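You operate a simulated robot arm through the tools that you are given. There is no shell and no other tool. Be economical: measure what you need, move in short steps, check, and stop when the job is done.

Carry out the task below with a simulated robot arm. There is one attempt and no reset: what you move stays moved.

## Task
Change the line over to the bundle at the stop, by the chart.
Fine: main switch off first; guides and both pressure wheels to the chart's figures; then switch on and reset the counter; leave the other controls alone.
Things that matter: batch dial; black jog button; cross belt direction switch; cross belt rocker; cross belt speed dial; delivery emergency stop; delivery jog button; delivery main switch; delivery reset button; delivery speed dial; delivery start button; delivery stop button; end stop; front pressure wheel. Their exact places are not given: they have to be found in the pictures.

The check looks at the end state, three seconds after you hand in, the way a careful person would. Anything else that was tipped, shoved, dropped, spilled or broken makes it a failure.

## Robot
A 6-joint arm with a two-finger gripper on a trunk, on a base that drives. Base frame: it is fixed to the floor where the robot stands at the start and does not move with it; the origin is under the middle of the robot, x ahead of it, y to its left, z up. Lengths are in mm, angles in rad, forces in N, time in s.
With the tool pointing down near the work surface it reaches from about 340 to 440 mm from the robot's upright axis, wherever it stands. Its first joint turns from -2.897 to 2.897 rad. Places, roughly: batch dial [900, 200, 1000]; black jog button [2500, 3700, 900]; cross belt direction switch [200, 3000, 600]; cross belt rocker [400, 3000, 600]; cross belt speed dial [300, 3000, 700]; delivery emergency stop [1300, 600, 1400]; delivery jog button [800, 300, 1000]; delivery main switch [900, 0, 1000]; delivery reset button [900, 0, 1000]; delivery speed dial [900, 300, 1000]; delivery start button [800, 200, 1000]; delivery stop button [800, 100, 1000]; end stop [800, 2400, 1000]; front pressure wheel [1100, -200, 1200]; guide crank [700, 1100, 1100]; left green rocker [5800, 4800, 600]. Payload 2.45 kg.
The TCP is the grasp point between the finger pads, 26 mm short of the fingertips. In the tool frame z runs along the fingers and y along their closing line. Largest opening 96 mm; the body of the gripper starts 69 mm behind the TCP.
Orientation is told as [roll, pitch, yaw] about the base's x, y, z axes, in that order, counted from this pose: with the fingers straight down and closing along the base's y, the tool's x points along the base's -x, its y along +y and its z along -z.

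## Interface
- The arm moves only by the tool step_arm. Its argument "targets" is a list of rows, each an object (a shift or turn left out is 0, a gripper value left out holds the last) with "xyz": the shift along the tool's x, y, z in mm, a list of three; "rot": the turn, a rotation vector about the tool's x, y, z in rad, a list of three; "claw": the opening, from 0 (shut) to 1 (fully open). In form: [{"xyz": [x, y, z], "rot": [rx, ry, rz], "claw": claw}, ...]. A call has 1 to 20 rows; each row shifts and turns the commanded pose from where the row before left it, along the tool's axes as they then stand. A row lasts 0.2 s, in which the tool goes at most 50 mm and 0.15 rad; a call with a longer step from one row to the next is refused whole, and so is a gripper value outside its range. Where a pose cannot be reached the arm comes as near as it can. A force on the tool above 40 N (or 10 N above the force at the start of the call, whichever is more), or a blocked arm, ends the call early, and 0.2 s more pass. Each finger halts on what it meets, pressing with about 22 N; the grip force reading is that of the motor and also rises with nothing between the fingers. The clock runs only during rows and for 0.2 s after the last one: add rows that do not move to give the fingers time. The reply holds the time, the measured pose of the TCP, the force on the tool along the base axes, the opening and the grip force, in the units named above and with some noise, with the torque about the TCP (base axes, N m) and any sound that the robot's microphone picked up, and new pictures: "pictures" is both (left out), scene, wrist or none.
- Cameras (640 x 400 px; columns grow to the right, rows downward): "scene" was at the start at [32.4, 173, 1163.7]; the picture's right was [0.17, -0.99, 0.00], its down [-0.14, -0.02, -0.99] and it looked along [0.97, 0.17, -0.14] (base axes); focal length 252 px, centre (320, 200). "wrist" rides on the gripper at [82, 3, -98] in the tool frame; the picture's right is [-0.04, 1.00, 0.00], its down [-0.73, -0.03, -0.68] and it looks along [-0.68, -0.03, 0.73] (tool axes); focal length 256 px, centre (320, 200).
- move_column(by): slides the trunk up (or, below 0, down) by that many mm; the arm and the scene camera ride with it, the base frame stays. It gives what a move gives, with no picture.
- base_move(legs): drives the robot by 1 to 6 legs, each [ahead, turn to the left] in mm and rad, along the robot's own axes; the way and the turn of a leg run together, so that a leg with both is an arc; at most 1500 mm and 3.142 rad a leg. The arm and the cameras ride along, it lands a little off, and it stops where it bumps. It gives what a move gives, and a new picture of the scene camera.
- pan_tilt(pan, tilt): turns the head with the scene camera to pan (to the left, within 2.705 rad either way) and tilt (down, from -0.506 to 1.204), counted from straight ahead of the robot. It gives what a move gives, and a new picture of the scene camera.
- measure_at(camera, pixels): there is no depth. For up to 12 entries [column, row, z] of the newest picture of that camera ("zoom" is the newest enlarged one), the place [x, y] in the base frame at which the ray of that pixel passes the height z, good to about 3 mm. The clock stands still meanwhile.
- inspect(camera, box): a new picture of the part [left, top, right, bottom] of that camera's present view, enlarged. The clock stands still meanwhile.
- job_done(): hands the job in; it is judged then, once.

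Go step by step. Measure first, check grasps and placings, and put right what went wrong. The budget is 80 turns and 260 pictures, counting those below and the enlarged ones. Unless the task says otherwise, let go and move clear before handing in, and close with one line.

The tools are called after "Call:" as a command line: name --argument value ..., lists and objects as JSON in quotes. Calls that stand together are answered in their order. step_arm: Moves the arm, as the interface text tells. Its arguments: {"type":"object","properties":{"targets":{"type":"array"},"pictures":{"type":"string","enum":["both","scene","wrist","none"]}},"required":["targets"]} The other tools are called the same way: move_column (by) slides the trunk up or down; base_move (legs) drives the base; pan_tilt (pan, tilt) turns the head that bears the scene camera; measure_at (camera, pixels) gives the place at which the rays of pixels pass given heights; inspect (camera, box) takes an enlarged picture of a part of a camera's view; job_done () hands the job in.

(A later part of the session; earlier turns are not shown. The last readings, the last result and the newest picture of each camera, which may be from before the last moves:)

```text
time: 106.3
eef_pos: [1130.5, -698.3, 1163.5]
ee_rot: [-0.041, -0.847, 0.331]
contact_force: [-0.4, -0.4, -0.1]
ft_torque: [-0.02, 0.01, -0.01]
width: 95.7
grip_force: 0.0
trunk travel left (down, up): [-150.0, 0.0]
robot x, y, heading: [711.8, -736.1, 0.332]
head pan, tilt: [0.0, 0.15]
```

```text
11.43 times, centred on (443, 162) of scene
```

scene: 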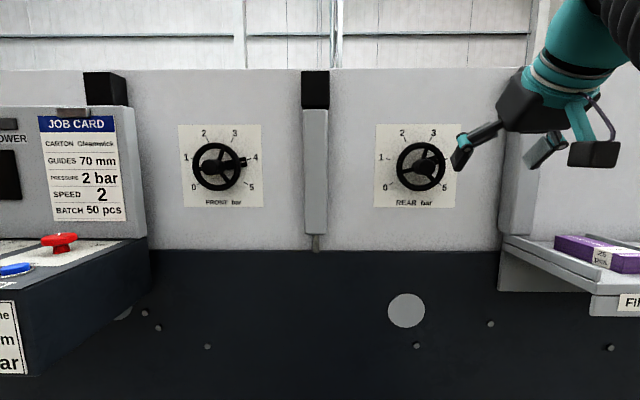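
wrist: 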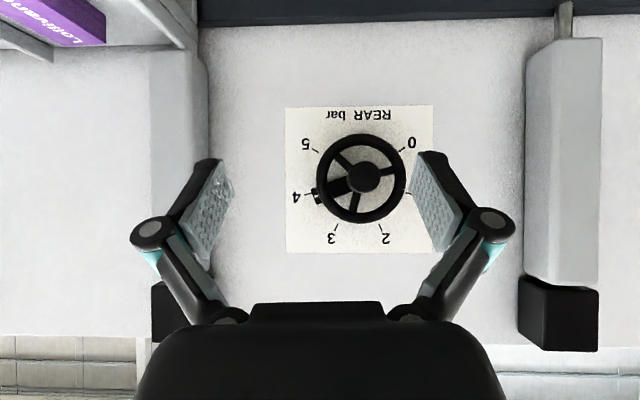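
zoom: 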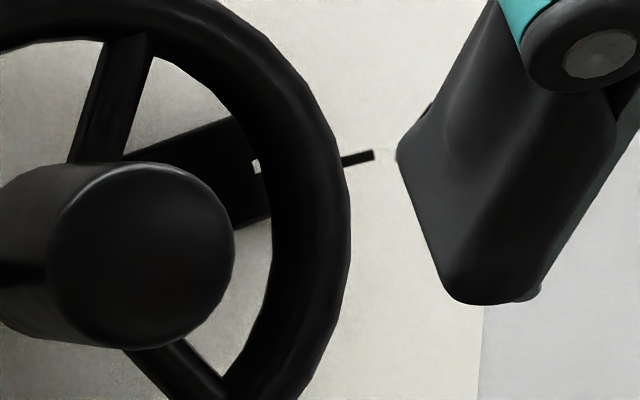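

Call:
inspect --camera "wrist" --box '[310, 130, 410, 230]'

Call:
inspect --camera "wrist" --box '[285, 170, 355, 220]'

```text
4.00 times, centred on (360, 180) of wrist
```

zoom: 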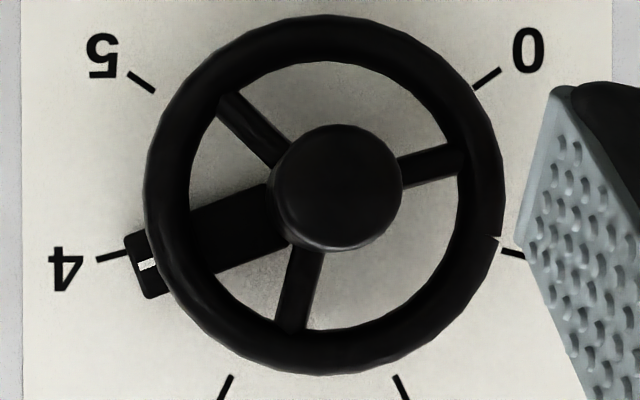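

```text
8.00 times, centred on (320, 195) of wrist
```

zoom: 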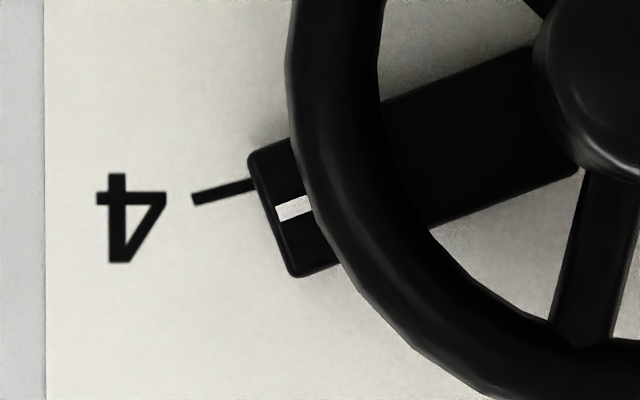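

Rear pointer is ~5° short (≈3.9). I'll trim it: level the tool and come back in front of the hub.

Call:
step_arm --targets '[{"rot": [0, -0.1448, 0]}, {"rot": [0, -0.1448, 0]}, {"rot": [0, -0.1448, 0]}, {"rot": [0, -0.1448, 0]}, {"rot": [0, -0.1448, 0]}, {"xyz": [10, 40, 0]}, {"xyz": [0, 0, 40]}, {"xyz": [0, 0, 40]}, {"xyz": [0, 0, 0]}]' --pictures "wrist"

```text
time: 107.6
eef_pos: [1174.9, -688.1, 1113.7]
ee_rot: [0.233, -1.468, 0.071]
contact_force: [6.2, -1.7, -3.3]
ft_torque: [0.1, -0.24, 0.33]
width: 96.1
grip_force: 0.1
trunk travel left (down, up): [-150.0, 0.0]
robot x, y, heading: [713.8, -733.7, 0.331]
head pan, tilt: [0.0, 0.15]
stopped in row 6: the force on the tool passed its limit at 62 N (the readings are from after the stop); the commanded pose is now the measured one
```

wrist: 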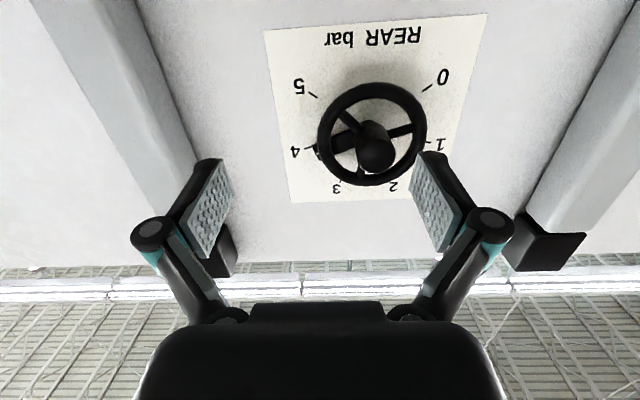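

The tool hit something (62 N) and is lower than planned; check the scene for contact with the shelf.

Call:
pan_tilt --pan -0.4 --tilt 0.3

Call:
inspect --camera "scene" --box '[240, 80, 480, 260]'

```text
time: 108.5
eef_pos: [1168.6, -687.1, 1119.1]
ee_rot: [0.2, -1.48, 0.099]
contact_force: [-0.3, -0.3, -0.5]
ft_torque: [0.01, -0.01, 0.02]
width: 96.0
grip_force: 0.1
trunk travel left (down, up): [-150.0, 0.0]
robot x, y, heading: [711.5, -734.8, 0.332]
head pan, tilt: [-0.4, 0.3]
```

scene: 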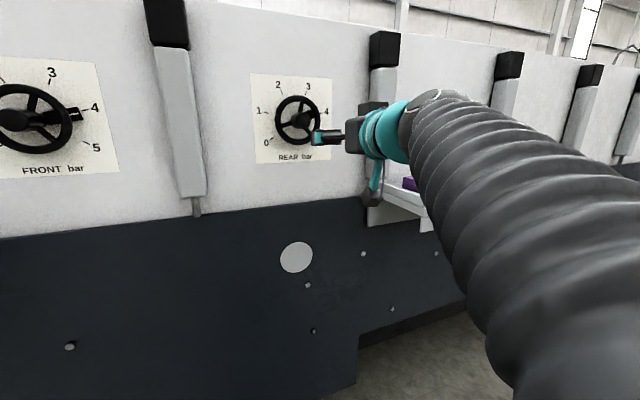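

```text
2.22 times, centred on (360, 170) of scene
```

zoom: 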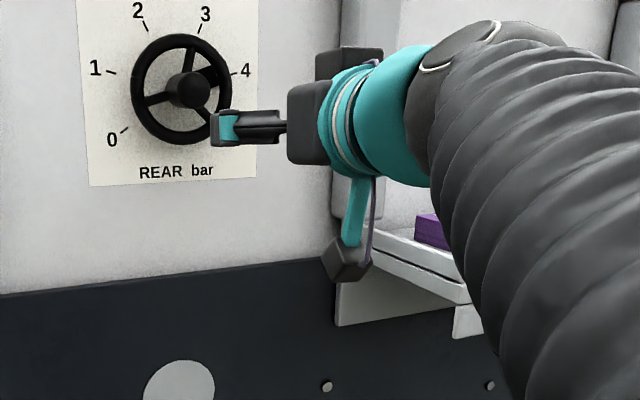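

The wrist camera brushed near the shelf edge; nothing looks displaced. Raise and move left away from it, then approach the hub.

Call:
step_arm --targets '[{"xyz": [-20, 10, -5]}, {"xyz": [-14, 34, 0]}, {"rot": [0, -0.09, 0]}, {"xyz": [0, 0, 40]}, {"xyz": [0, 0, 0]}]' --pictures "wrist"

```text
time: 109.7
eef_pos: [1193.4, -636.0, 1151.6]
ee_rot: [1.627, -1.552, -1.329]
contact_force: [-0.5, 0.0, 0.4]
ft_torque: [0.03, 0.04, -0.02]
width: 95.8
grip_force: 0.0
trunk travel left (down, up): [-150.0, 0.0]
robot x, y, heading: [709.0, -735.7, 0.335]
head pan, tilt: [-0.4, 0.3]
```

wrist: 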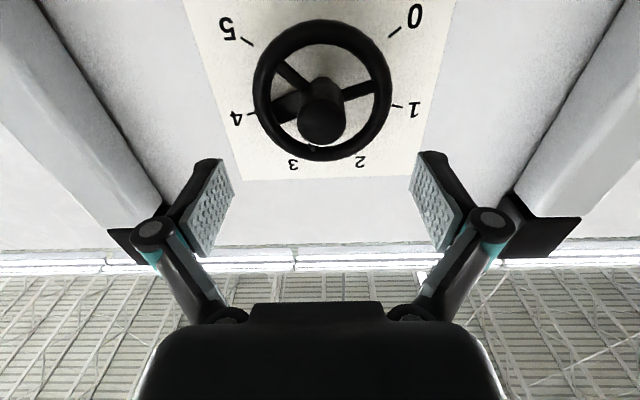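

Well aligned (hub at (320,124)). Forward 65, grip, turn +0.09 rad, and hold.

Call:
step_arm --targets '[{"xyz": [-1.5, -1, 33]}, {"xyz": [0, 0, 32]}, {"claw": 0.2}, {"claw": 0.2}, {"claw": 0.2}, {"claw": 0.2}]' --pictures "none"

Call:
step_arm --targets '[{"rot": [0, 0, 0.045]}, {"rot": [0, 0, 0.045]}, {"rot": [0, 0, 0]}]' --pictures "wrist"

Call:
inspect --camera "wrist" --box '[180, 30, 330, 220]'

```text
time: 111.1
eef_pos: [1252.2, -614.2, 1155.0]
ee_rot: [1.636, -1.552, -1.334]
contact_force: [-6.5, 13.7, 2.7]
ft_torque: [0.07, -0.07, 0.81]
width: 33.8
grip_force: 45.2
trunk travel left (down, up): [-150.0, 0.0]
robot x, y, heading: [710.7, -735.2, 0.341]
head pan, tilt: [-0.4, 0.3]
```

```text
time: 111.9
eef_pos: [1253.6, -614.8, 1154.5]
ee_rot: [1.558, -1.463, -1.258]
contact_force: [-22.2, 7.6, -15.7]
ft_torque: [0.13, -0.13, 0.12]
width: 33.4
grip_force: 45.0
trunk travel left (down, up): [-150.0, 0.0]
robot x, y, heading: [707.7, -733.6, 0.332]
head pan, tilt: [-0.4, 0.3]
```

wrist: 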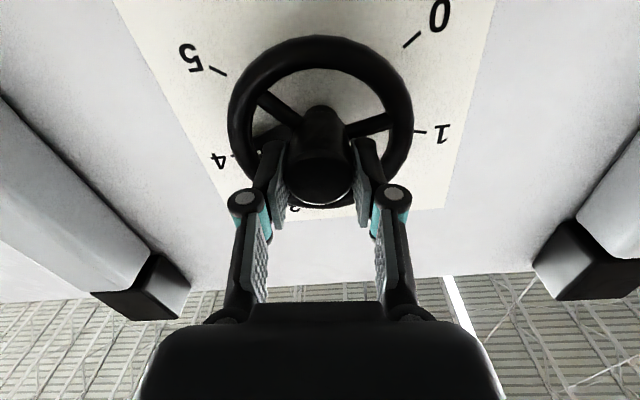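

```text
2.11 times, centred on (255, 125) of wrist
```

zoom: 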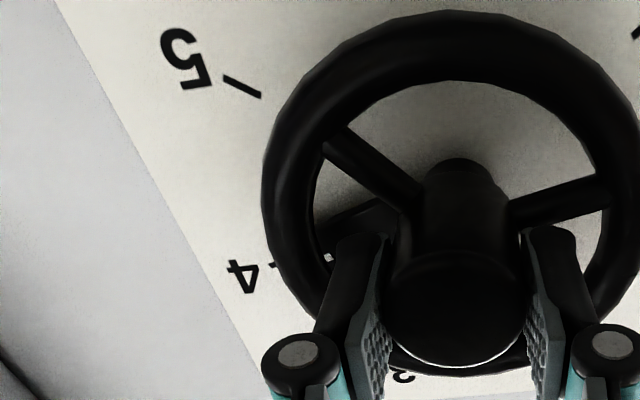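

Release, back off and use the frontal wrist view to verify.

Call:
step_arm --targets '[{"claw": 1.0}, {"claw": 1.0}, {"claw": 1.0}, {"xyz": [0, 0, -45]}, {"xyz": [0, 0, -45]}, {"rot": [0, 0, -0.09]}, {"xyz": [0, 0, -30]}, {"rot": [0, 0.145, 0]}, {"rot": [0, 0.145, 0]}, {"rot": [0, 0.145, 0]}, {"rot": [0, 0.145, 0]}, {"rot": [0, 0.145, 0]}, {"xyz": [0, 0, 0]}]' --pictures "wrist"

Call:
inspect --camera "wrist" --box '[240, 140, 400, 250]'

```text
time: 114.7
eef_pos: [1139.5, -651.5, 1154.6]
ee_rot: [0.03, -0.845, 0.28]
contact_force: [-0.3, -0.3, -0.8]
ft_torque: [0.01, 0.02, -0.03]
width: 95.9
grip_force: 0.1
trunk travel left (down, up): [-150.0, 0.0]
robot x, y, heading: [711.4, -737.7, 0.331]
head pan, tilt: [-0.4, 0.3]
```

wrist: 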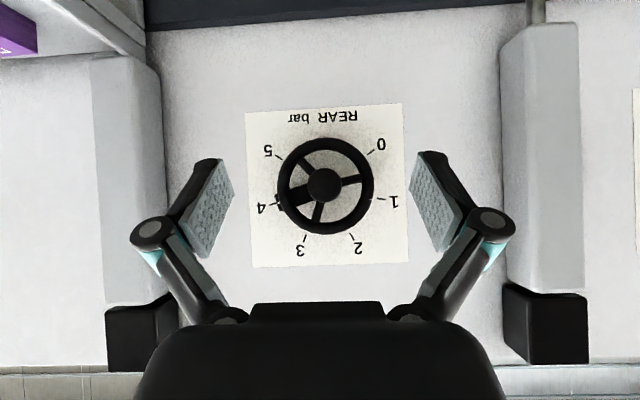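

```text
3.64 times, centred on (320, 195) of wrist
```

zoom: 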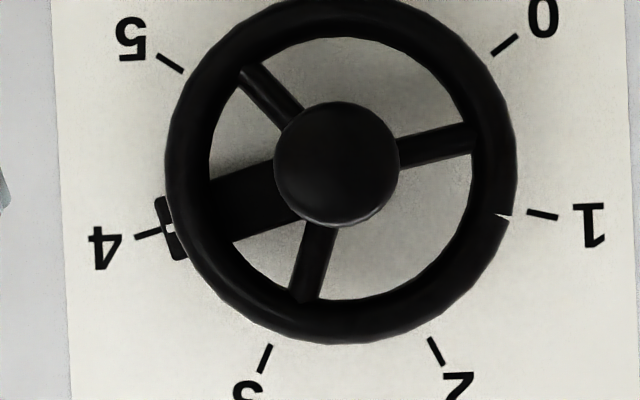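

Rear pointer now lines up with 4 to within ~1°. Next the guide crank; drive back, along the line to the left and face it.

Call:
base_move --legs '[[-400, 0], [0, 1.54], [1500, 0], [220, 0], [0, -1.571], [200, 0]]'

Call:
pan_tilt --pan 0.0 --tilt 0.15

```text
time: 134.1
eef_pos: [544.1, 880.1, 1155.3]
ee_rot: [0.027, -0.847, 0.187]
contact_force: [0.2, 0.6, -0.1]
ft_torque: [-0.01, 0.0, -0.02]
width: 96.1
grip_force: 0.0
trunk travel left (down, up): [-150.0, 0.0]
robot x, y, heading: [106.2, 833.4, 0.239]
head pan, tilt: [-0.4, 0.3]
```

scene: 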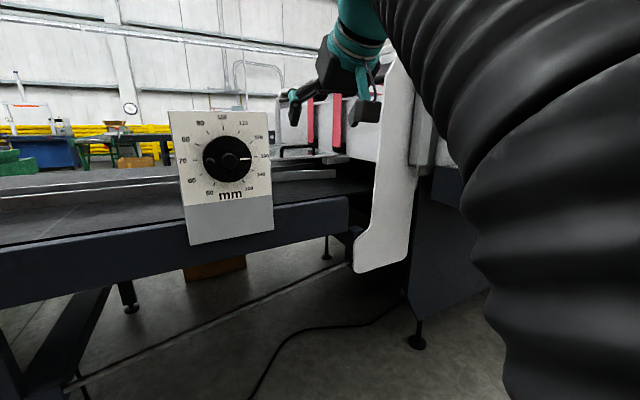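

```text
time: 135.0
eef_pos: [543.4, 879.3, 1154.5]
ee_rot: [0.028, -0.847, 0.187]
contact_force: [0.9, 0.7, 0.5]
ft_torque: [-0.03, 0.03, -0.01]
width: 96.0
grip_force: 0.1
trunk travel left (down, up): [-150.0, 0.0]
robot x, y, heading: [107.5, 836.1, 0.24]
head pan, tilt: [0.0, 0.15]
```

scene: 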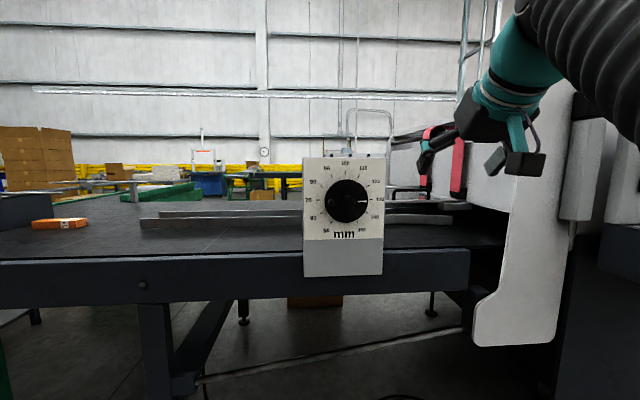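

The crank faces me at (347,200). Zoom in and measure.

Call:
inspect --camera "scene" --box '[295, 145, 395, 285]'

Call:
inspect --camera "scene" --box '[315, 170, 380, 235]'

Call:
measure_at --camera "scene" --pixels '[[348, 201, 1060], [348, 201, 1050], [304, 278, 950], [383, 275, 950], [303, 157, 1170], [470, 250, 980]]'

```text
2.86 times, centred on (345, 215) of scene
```

zoom: 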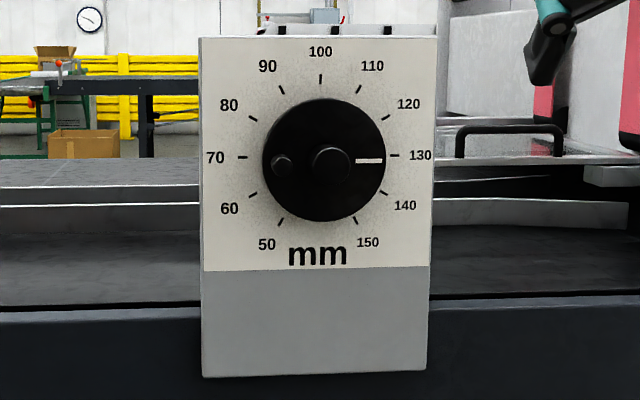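

```text
6.15 times, centred on (348, 202) of scene
```

zoom: 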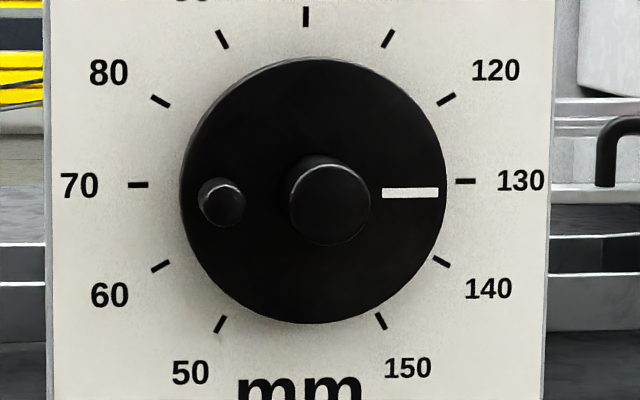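

```text
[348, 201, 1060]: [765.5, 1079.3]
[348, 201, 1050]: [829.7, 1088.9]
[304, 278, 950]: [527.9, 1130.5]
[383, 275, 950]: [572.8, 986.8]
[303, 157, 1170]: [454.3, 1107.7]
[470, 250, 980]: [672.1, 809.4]
```

Hub ≈ (747,1077,1060), 31 mm knob with a peg; the mark is at 130 and needs 180° CCW to 70. Align the base with it.

Call:
base_move --legs '[[0, 0.5], [120, 0], [0, -0.44]]'

Call:
step_arm --targets '[{"xyz": [15, 0, -20]}, {"rot": [0, -0.145, 0]}, {"rot": [0, -0.145, 0]}, {"rot": [0, -0.145, 0]}, {"rot": [0, -0.145, 0]}, {"rot": [0, -0.145, 0]}, {"xyz": [30, 0, 0]}, {"xyz": [30, 0, 0]}, {"xyz": [28, 0, 0]}, {"xyz": [0, 0, 0]}]' --pictures "both"

```text
time: 138.9
eef_pos: [631.0, 987.2, 1154.6]
ee_rot: [0.028, -0.847, 0.25]
contact_force: [-0.3, -0.1, 0.0]
ft_torque: [-0.02, 0.01, 0.02]
width: 96.2
grip_force: 0.1
trunk travel left (down, up): [-150.0, 0.0]
robot x, y, heading: [197.6, 913.0, 0.299]
head pan, tilt: [0.0, 0.15]
```

scene: 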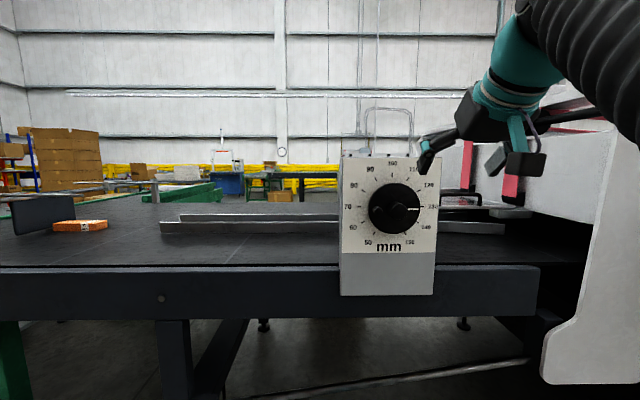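

```text
time: 141.1
eef_pos: [606.6, 982.3, 1066.9]
ee_rot: [1.609, -1.552, -1.338]
contact_force: [-0.7, 0.1, -0.5]
ft_torque: [0.02, -0.01, 0.03]
width: 96.0
grip_force: 0.0
trunk travel left (down, up): [-150.0, 0.0]
robot x, y, heading: [193.8, 913.9, 0.299]
head pan, tilt: [0.0, 0.15]
```

scene: 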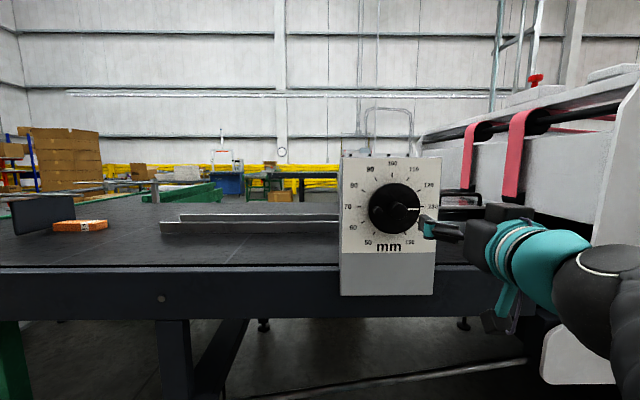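
wrist: 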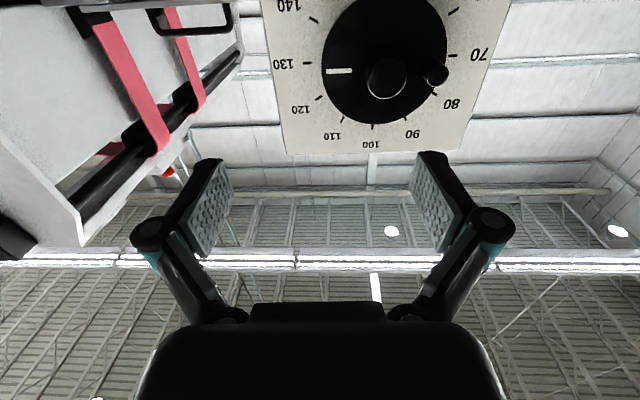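

Hub is ~60 mm left, ~160 mm ahead and level. Shift left, go forward 80.

Call:
step_arm --targets '[{"xyz": [0, 29, 0]}, {"xyz": [0, 29, 0]}, {"xyz": [0, 0, 40]}, {"xyz": [0, 0, 40]}, {"xyz": [0, 0, 0]}]' --pictures "wrist"

Call:
inspect --camera "wrist" --box '[230, 20, 410, 180]'

Call:
inspect --camera "scene" --box '[320, 140, 540, 320]'

```text
time: 142.3
eef_pos: [667.5, 1059.7, 1069.4]
ee_rot: [1.631, -1.553, -1.361]
contact_force: [0.7, 0.0, 0.1]
ft_torque: [0.0, 0.03, -0.01]
width: 95.9
grip_force: 0.1
trunk travel left (down, up): [-150.0, 0.0]
robot x, y, heading: [202.6, 920.6, 0.304]
head pan, tilt: [0.0, 0.15]
```

wrist: 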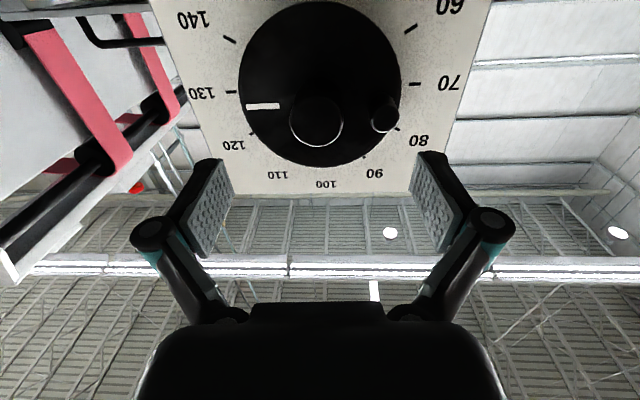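

```text
2.50 times, centred on (320, 100) of wrist
```

zoom: 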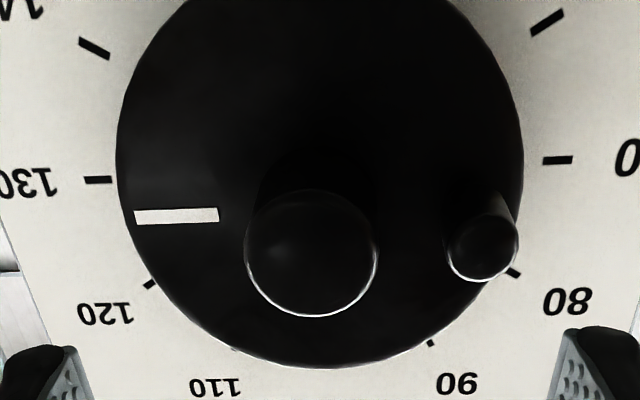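

```text
2.22 times, centred on (430, 230) of scene
```

zoom: 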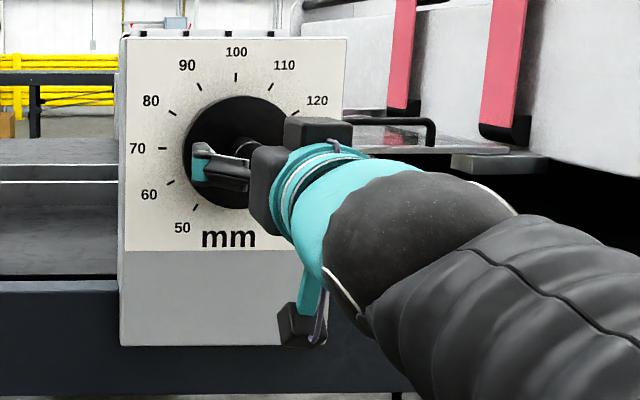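

Hub end is 50 mm ahead, 10 mm below, 3 mm right; the peg is ~42 mm to its side, so I'll grip with fingers above/below: roll +1.57, then approach.

Call:
step_arm --targets '[{"xyz": [10, -3, 0]}, {"rot": [0, 0, 0.1428]}, {"rot": [0, 0, 0.1428]}, {"rot": [0, 0, 0.1428]}, {"rot": [0, 0, 0.1428]}, {"rot": [0, 0, 0.1428]}, {"rot": [0, 0, 0.1428]}, {"rot": [0, 0, 0.1428]}, {"rot": [0, 0, 0.1428]}, {"rot": [0, 0, 0.1428]}, {"rot": [0, 0, 0.1428]}, {"rot": [0, 0, 0.1428]}, {"xyz": [0, 0, 25]}, {"xyz": [0, 0, 0]}]' --pictures "both"

```text
time: 145.3
eef_pos: [693.5, 1065.3, 1061.8]
ee_rot: [1.572, 0.019, -1.3]
contact_force: [0.3, 0.2, 0.6]
ft_torque: [-0.01, -0.01, 0.01]
width: 96.0
grip_force: 0.2
trunk travel left (down, up): [-150.0, 0.0]
robot x, y, heading: [197.5, 915.3, 0.303]
head pan, tilt: [0.0, 0.15]
```

scene: 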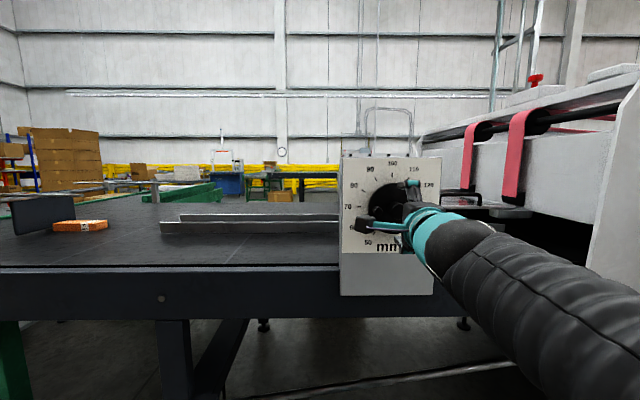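
wrist: 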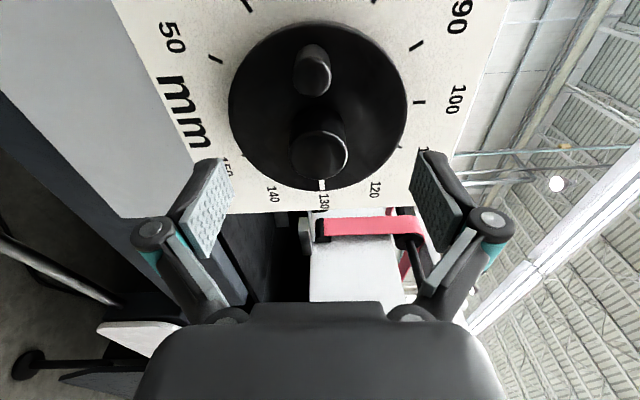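

Hub end (320,155) is centred, ~25 mm ahead. Advance 22 and close.

Call:
step_arm --targets '[{"xyz": [2, 0, 11]}, {"xyz": [0, 0, 11]}, {"claw": 0.2}, {"claw": 0.2}, {"claw": 0.2}, {"claw": 0.2}]' --pictures "wrist"

```text
time: 146.7
eef_pos: [712.5, 1070.8, 1061.0]
ee_rot: [1.569, 0.017, -1.3]
contact_force: [-1.5, -0.1, -1.1]
ft_torque: [-0.02, 0.0, -0.08]
width: 33.3
grip_force: 44.8
trunk travel left (down, up): [-150.0, 0.0]
robot x, y, heading: [200.8, 917.5, 0.296]
head pan, tilt: [0.0, 0.15]
```

wrist: 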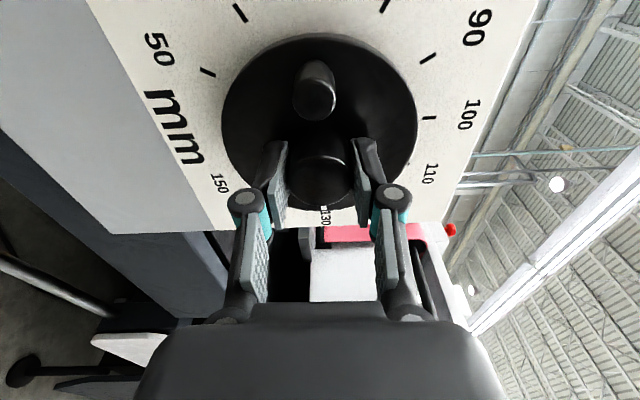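

Gripped at 33 mm with no side force. Turn CCW by 0.72 rad and check the mark.

Call:
step_arm --targets '[{"rot": [0, 0, -0.144]}, {"rot": [0, 0, -0.144]}, {"rot": [0, 0, -0.144]}, {"rot": [0, 0, -0.144]}, {"rot": [0, 0, -0.144]}, {"rot": [0, 0, 0]}]' --pictures "wrist"

Call:
inspect --camera "scene" --box '[330, 145, 450, 265]'

```text
time: 148.1
eef_pos: [712.4, 1070.6, 1059.2]
ee_rot: [1.572, -0.703, -1.301]
contact_force: [-8.6, -0.2, -3.8]
ft_torque: [-0.01, -0.03, 0.24]
width: 33.3
grip_force: 44.8
trunk travel left (down, up): [-150.0, 0.0]
robot x, y, heading: [197.4, 917.3, 0.3]
head pan, tilt: [0.0, 0.15]
```

wrist: 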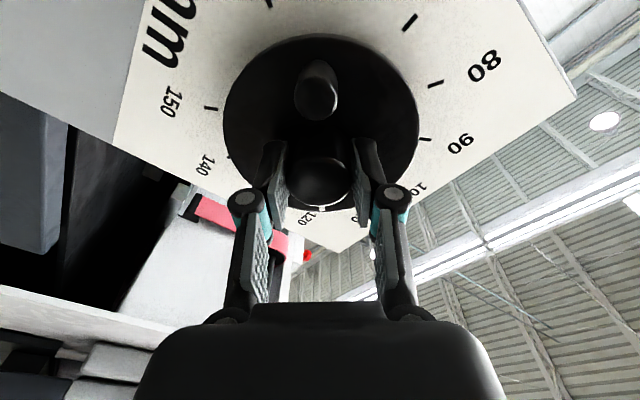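

```text
3.33 times, centred on (390, 205) of scene
```

zoom: 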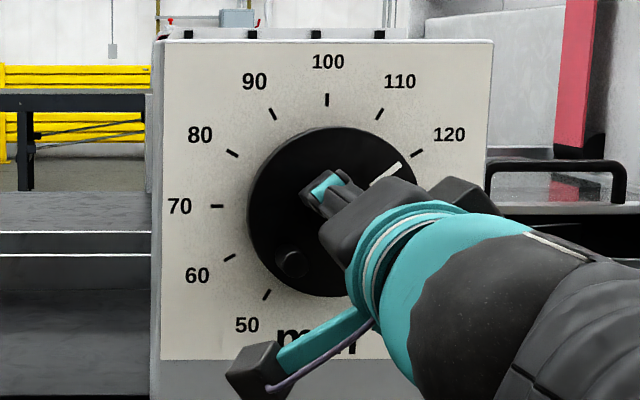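

The mark moved to ~116 as expected. Continue the remaining 2.42 rad.

Call:
step_arm --targets '[{"rot": [0, 0, -0.1424]}, {"rot": [0, 0, -0.1424]}, {"rot": [0, 0, -0.1424]}, {"rot": [0, 0, -0.1424]}, {"rot": [0, 0, -0.1424]}, {"rot": [0, 0, -0.1424]}, {"rot": [0, 0, -0.1424]}, {"rot": [0, 0, -0.1424]}, {"rot": [0, 0, 0]}]' --pictures "none"

Call:
step_arm --targets '[{"rot": [0, 0, -0.1424]}, {"rot": [0, 0, -0.1424]}, {"rot": [0, 0, -0.1424]}, {"rot": [0, 0, -0.1424]}, {"rot": [0, 0, -0.1424]}, {"rot": [0, 0, -0.1424]}, {"rot": [0, 0, -0.1424]}, {"rot": [0, 0, -0.1424]}, {"rot": [0, 0, -0.1424]}, {"rot": [0, 0, 0]}, {"rot": [0, 0, 0]}]' --pictures "wrist"

Call:
inspect --camera "scene" --box '[330, 145, 450, 265]'

```text
time: 150.1
eef_pos: [713.2, 1071.3, 1059.8]
ee_rot: [-1.576, -1.297, 1.844]
contact_force: [-7.9, 3.6, -2.9]
ft_torque: [-0.03, -0.02, 1.34]
width: 33.6
grip_force: 45.2
trunk travel left (down, up): [-150.0, 0.0]
robot x, y, heading: [194.8, 916.6, 0.301]
head pan, tilt: [0.0, 0.15]
```

```text
time: 152.5
eef_pos: [713.1, 1072.0, 1060.6]
ee_rot: [-1.571, -0.018, 1.839]
contact_force: [-6.7, 8.6, -6.7]
ft_torque: [-0.06, 0.19, 0.57]
width: 33.4
grip_force: 45.2
trunk travel left (down, up): [-150.0, 0.0]
robot x, y, heading: [198.0, 915.7, 0.297]
head pan, tilt: [0.0, 0.15]
```

wrist: 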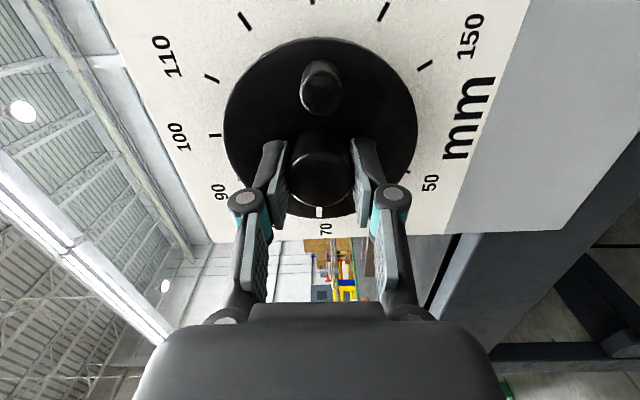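

```text
3.33 times, centred on (390, 205) of scene
```

zoom: 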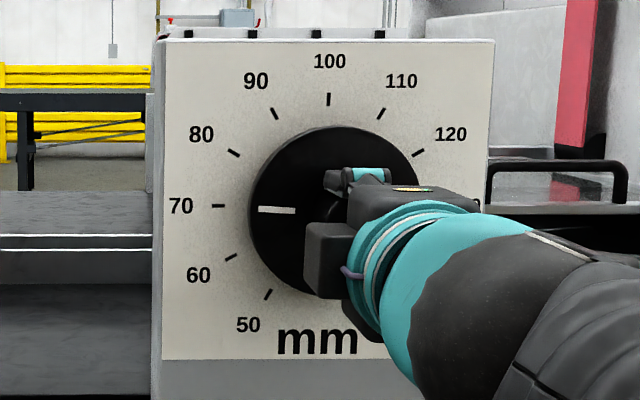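

Call:
inspect --camera "scene" --box '[360, 190, 400, 225]'

```text
11.43 times, centred on (380, 208) of scene
```

zoom: 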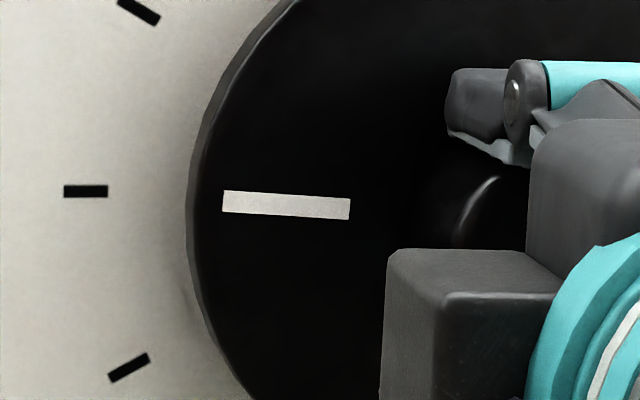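

The mark is ~4° short (≈71.4 mm). Turn a further 0.08 rad.

Call:
step_arm --targets '[{"rot": [0, 0, -0.04]}, {"rot": [0, 0, -0.04]}, {"rot": [0, 0, 0]}, {"rot": [0, 0, 0]}]' --pictures "scene"

Call:
inspect --camera "scene" --box '[360, 190, 400, 225]'

```text
time: 153.5
eef_pos: [712.7, 1072.0, 1058.3]
ee_rot: [-1.57, 0.063, 1.841]
contact_force: [-4.4, 9.2, -8.2]
ft_torque: [-0.08, 0.25, 0.1]
width: 33.2
grip_force: 44.7
trunk travel left (down, up): [-150.0, 0.0]
robot x, y, heading: [200.0, 917.8, 0.303]
head pan, tilt: [0.0, 0.15]
```

scene: 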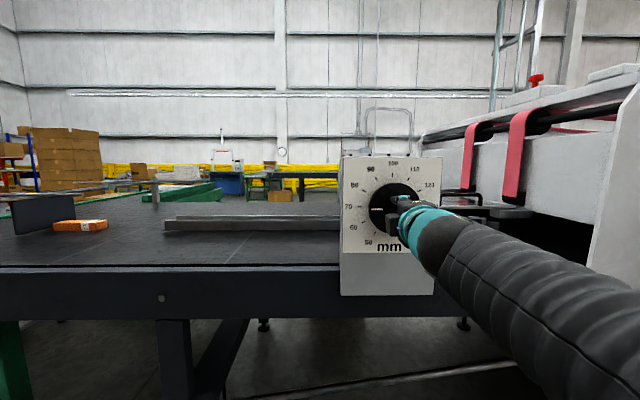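

```text
11.43 times, centred on (380, 208) of scene
```

zoom: 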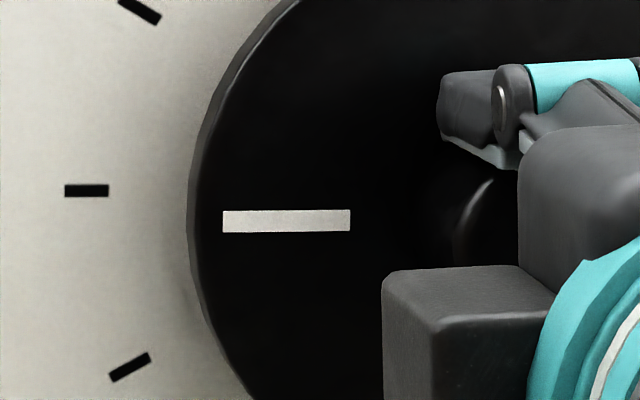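

The mark is level on 70. Release, back off, restore roll, raise with the usual 0.45 tilt.

Call:
step_arm --targets '[{"claw": 1.0}, {"claw": 1.0}, {"claw": 1.0}, {"xyz": [0, 0, -45]}, {"xyz": [0, 0, -45]}, {"rot": [0, 0, 0.15]}, {"rot": [0, 0, 0.15]}, {"rot": [0, 0, 0.15]}, {"rot": [0, 0, 0.15]}, {"rot": [0, 0, 0.15]}, {"rot": [0, 0, 0.15]}, {"rot": [0, 0, 0.15]}, {"rot": [0, 0, 0.15]}, {"rot": [0, 0, 0.15]}, {"rot": [0, 0, 0.15]}, {"rot": [0, 0, 0.15]}, {"xyz": [-30, 0, -30]}, {"xyz": [-30, 0, -30]}, {"xyz": [-25, 0, 0]}]' --pictures "scene"

Call:
inspect --camera "scene" --box '[330, 145, 450, 265]'

Call:
step_arm --targets '[{"rot": [0, 0.14, 0]}, {"rot": [0, 0.14, 0]}, {"rot": [0, 0.14, 0]}, {"rot": [0, 0.14, 0]}, {"rot": [0, 0.14, 0]}, {"rot": [0, 0.14, 0]}, {"rot": [0, 0.14, 0]}, {"rot": [0, 0.14, 0]}, {"xyz": [0, 0, 0]}]' --pictures "none"

```text
time: 157.5
eef_pos: [566.9, 1029.9, 1144.5]
ee_rot: [1.595, -1.553, -1.327]
contact_force: [-0.4, -0.3, 0.2]
ft_torque: [-0.01, -0.04, -0.01]
width: 95.8
grip_force: 0.1
trunk travel left (down, up): [-150.0, 0.0]
robot x, y, heading: [197.4, 916.5, 0.298]
head pan, tilt: [0.0, 0.15]
```

scene: 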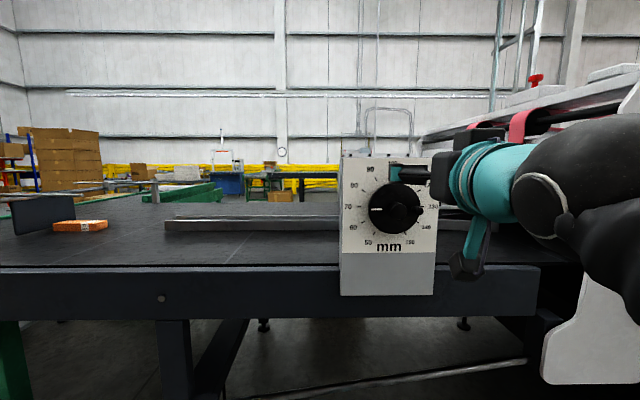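

```text
3.33 times, centred on (390, 205) of scene
```

zoom: 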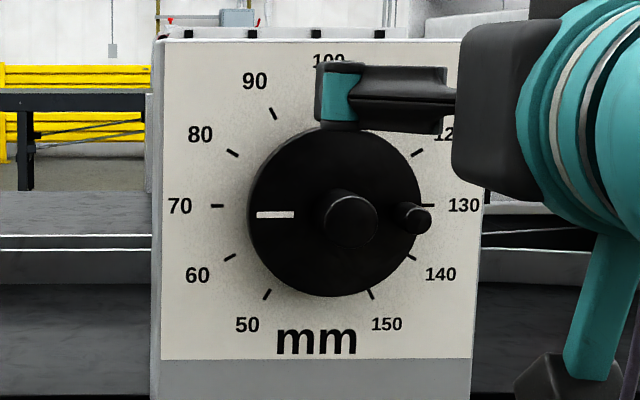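

```text
time: 159.5
eef_pos: [569.1, 1030.1, 1144.7]
ee_rot: [0.02, -0.449, 0.263]
contact_force: [0.1, -0.9, 0.4]
ft_torque: [-0.02, 0.0, 0.02]
width: 96.0
grip_force: 0.0
trunk travel left (down, up): [-150.0, 0.0]
robot x, y, heading: [198.3, 917.8, 0.301]
head pan, tilt: [0.0, 0.15]
```

Guides read 70. Drive back to the console.

Call:
base_move --legs '[[-400, 0], [0, -1.571], [1090, 0], [0, 1.571], [300, 0]]'

Call:
inspect --camera "scene" --box '[400, 100, 520, 220]'

```text
time: 176.3
eef_pos: [814.4, -50.5, 1146.4]
ee_rot: [0.019, -0.452, 0.231]
contact_force: [-0.1, 0.0, 0.0]
ft_torque: [-0.01, 0.0, 0.04]
width: 95.8
grip_force: 0.0
trunk travel left (down, up): [-150.0, 0.0]
robot x, y, heading: [443.1, -153.0, 0.278]
head pan, tilt: [0.0, 0.15]
```

scene: 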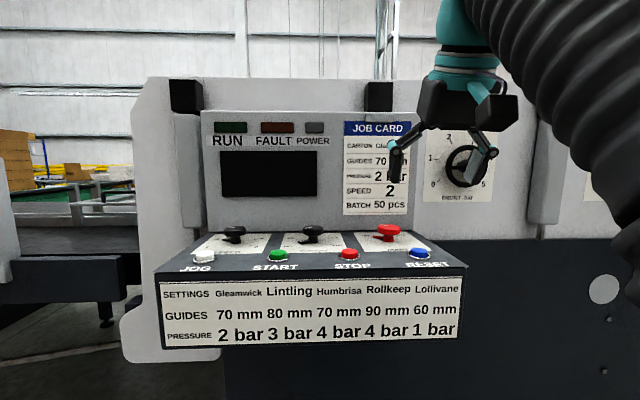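

```text
3.33 times, centred on (460, 160) of scene
```

zoom: 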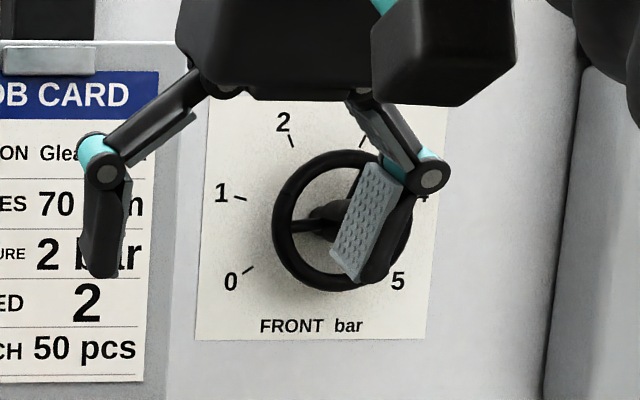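

Robot is back at the console. Advance 65 mm, then place the tool above the main switch, yawed CCW for the ON turn.

Call:
base_move --legs '[[65, 0.02]]'

Call:
step_arm --targets '[{"xyz": [0, 0, 0]}]' --pictures "wrist"

```text
time: 177.3
eef_pos: [874.4, -24.9, 1144.1]
ee_rot: [0.02, -0.454, 0.252]
contact_force: [1.6, 1.2, 0.3]
ft_torque: [-0.01, 0.01, 0.02]
width: 95.9
grip_force: 0.0
trunk travel left (down, up): [-150.0, 0.0]
robot x, y, heading: [503.5, -134.8, 0.298]
head pan, tilt: [0.0, 0.15]
```

scene: 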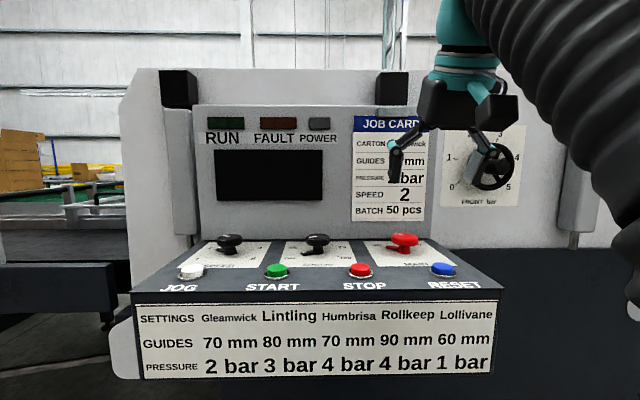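

```text
time: 177.8
eef_pos: [874.0, -25.4, 1145.9]
ee_rot: [0.02, -0.451, 0.25]
contact_force: [-0.5, -0.2, 0.1]
ft_torque: [0.01, -0.06, -0.01]
width: 96.1
grip_force: 0.0
trunk travel left (down, up): [-150.0, 0.0]
robot x, y, heading: [501.2, -133.8, 0.292]
head pan, tilt: [0.0, 0.15]
```

wrist: 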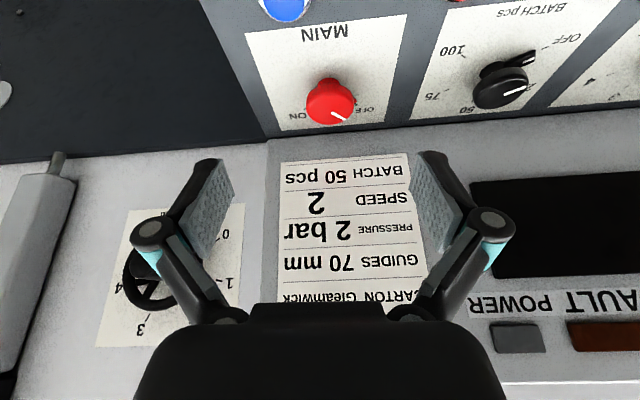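

Call:
step_arm --targets '[{"xyz": [-32, 4, 15]}, {"xyz": [-32, 4, 15]}, {"rot": [0, 0.15, 0]}, {"xyz": [12, 0, 38]}, {"xyz": [12, 0, 38]}, {"rot": [-0.0443, 0, -0.1433]}, {"rot": [-0.0443, 0, -0.1433]}, {"rot": [-0.0443, 0, -0.1433]}, {"rot": [-0.0443, 0, -0.1433]}, {"rot": [-0.0443, 0, -0.1433]}, {"xyz": [0, 0, 0]}]' --pictures "wrist"

```text
time: 180.2
eef_pos: [935.3, -0.1, 1025.8]
ee_rot: [0.012, -0.313, 1.009]
contact_force: [-0.5, 0.0, 0.3]
ft_torque: [0.0, 0.02, 0.0]
width: 96.2
grip_force: 0.1
out of reach, approached as far as the arm can: row 3
trunk travel left (down, up): [-150.0, 0.0]
robot x, y, heading: [502.0, -136.0, 0.297]
head pan, tilt: [0.0, 0.15]
```

wrist: 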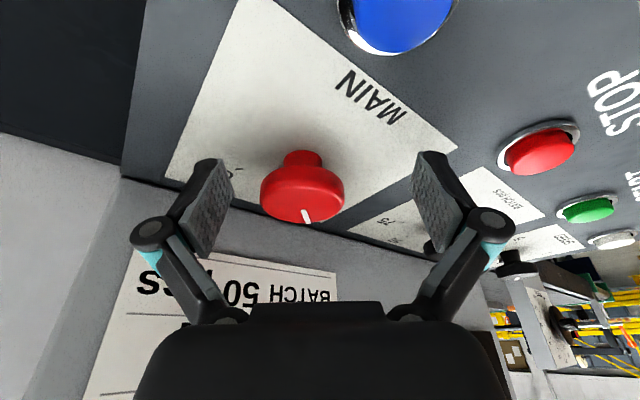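

Tool is at z 1026; knob (302,187) is 8.5 mm toward tool -y. Correct, raise 6 mm, and close.

Call:
step_arm --targets '[{"xyz": [-1.8, -8.5, -5.7]}, {"xyz": [0, 0, 0]}]' --pictures "wrist"

```text
time: 180.8
eef_pos: [941.5, -3.4, 1033.9]
ee_rot: [0.01, -0.313, 1.008]
contact_force: [0.5, -0.8, 0.2]
ft_torque: [-0.01, 0.03, -0.01]
width: 95.8
grip_force: 0.1
trunk travel left (down, up): [-150.0, 0.0]
robot x, y, heading: [501.7, -135.0, 0.293]
head pan, tilt: [0.0, 0.15]
```

wrist: 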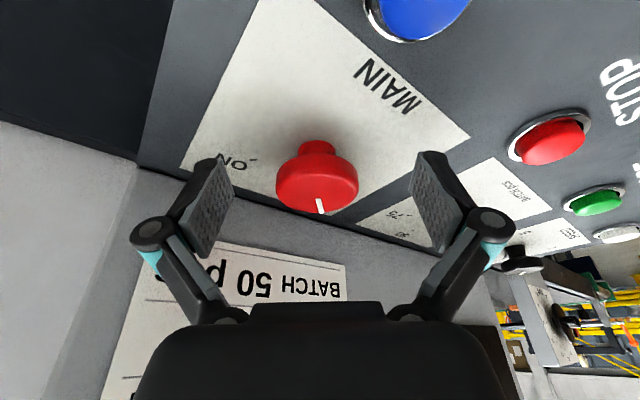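

Centred. Close and turn CW in two portions with a regrip between.

Call:
step_arm --targets '[{"claw": 0.3, "xyz": [0, -1.5, 0]}, {"claw": 0.3}, {"claw": 0.3}, {"claw": 0.3}, {"rot": [0.0423, 0, 0.1366]}, {"rot": [0.0423, 0, 0.1366]}, {"rot": [0.0423, 0, 0.1366]}, {"rot": [0.0423, 0, 0.1366]}]' --pictures "none"

Call:
step_arm --targets '[{"claw": 0.6}, {"claw": 0.6}, {"claw": 0.3}, {"claw": 0.3}, {"claw": 0.3}, {"rot": [0.0423, 0, 0.1366]}, {"rot": [0.0423, 0, 0.1366]}, {"rot": [0.0423, 0, 0.1366]}]' --pictures "wrist"

```text
time: 182.5
eef_pos: [938.3, -0.2, 1033.6]
ee_rot: [0.024, -0.304, 0.482]
contact_force: [-13.4, 15.5, -2.2]
ft_torque: [0.93, 0.23, 0.23]
width: 44.8
grip_force: 44.8
trunk travel left (down, up): [-150.0, 0.0]
robot x, y, heading: [502.8, -133.5, 0.305]
head pan, tilt: [0.0, 0.15]
stopped in row 8: the force on the tool passed its limit at 43 N (the readings are from after the stop); the commanded pose is now the measured one
```

```text
time: 184.5
eef_pos: [938.6, 4.2, 1034.0]
ee_rot: [0.034, -0.293, 0.06]
contact_force: [-13.6, 43.5, 4.8]
ft_torque: [0.9, 1.02, 0.57]
width: 45.0
grip_force: 45.1
trunk travel left (down, up): [-150.0, 0.0]
robot x, y, heading: [503.1, -137.9, 0.308]
head pan, tilt: [0.0, 0.15]
stopped in row 8: the force on the tool passed its limit at 40 N (the readings are from after the stop); the commanded pose is now the measured one
```

wrist: 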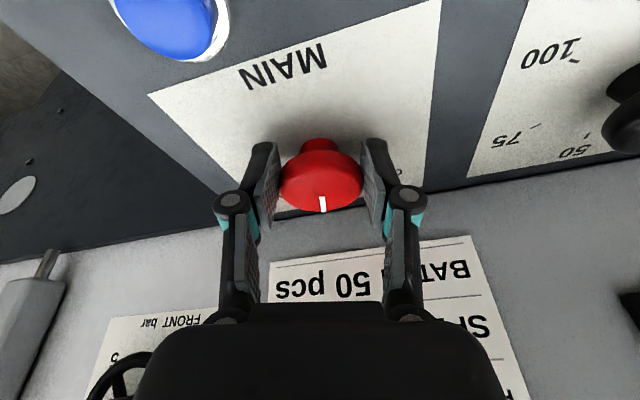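

Call:
step_arm --targets '[{"claw": 0.6}, {"claw": 0.6}, {"claw": 0.3}, {"claw": 0.3}, {"claw": 0.3}, {"rot": [0.0385, 0, 0.1243]}, {"rot": [0.0385, 0, 0.1243]}]' --pictures "none"

Call:
step_arm --targets '[{"claw": 0.6}, {"claw": 0.6}, {"claw": 0.3}, {"claw": 0.3}, {"claw": 0.3}, {"rot": [0.0385, 0, 0.1243]}, {"rot": [0.0385, 0, 0.1243]}, {"rot": [0, 0, 0]}]' --pictures "both"

```text
time: 186.1
eef_pos: [940.8, 1.3, 1030.5]
ee_rot: [0.03, -0.288, -0.207]
contact_force: [6.6, 38.1, 13.7]
ft_torque: [0.74, -0.38, 0.24]
width: 58.1
grip_force: 22.8
trunk travel left (down, up): [-150.0, 0.0]
robot x, y, heading: [507.9, -135.6, 0.299]
head pan, tilt: [0.0, 0.15]
```

```text
time: 187.9
eef_pos: [940.9, 3.4, 1031.2]
ee_rot: [0.021, -0.28, -0.464]
contact_force: [5.2, 42.7, 3.5]
ft_torque: [0.5, -0.12, 0.7]
width: 57.3
grip_force: 21.2
trunk travel left (down, up): [-150.0, 0.0]
robot x, y, heading: [501.8, -134.9, 0.307]
head pan, tilt: [0.0, 0.15]
```

scene: 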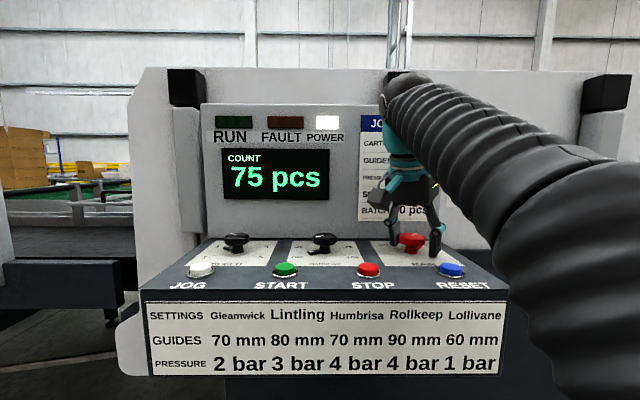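
wrist: 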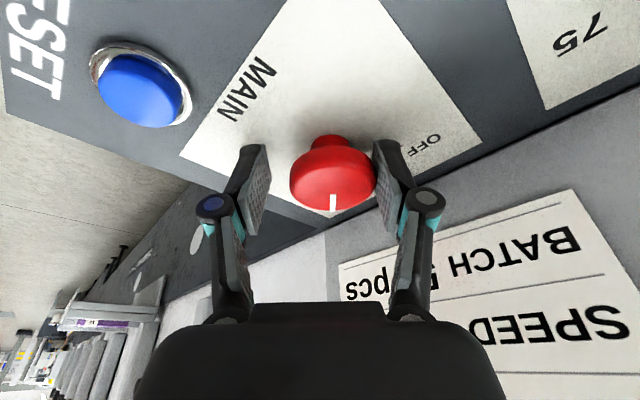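

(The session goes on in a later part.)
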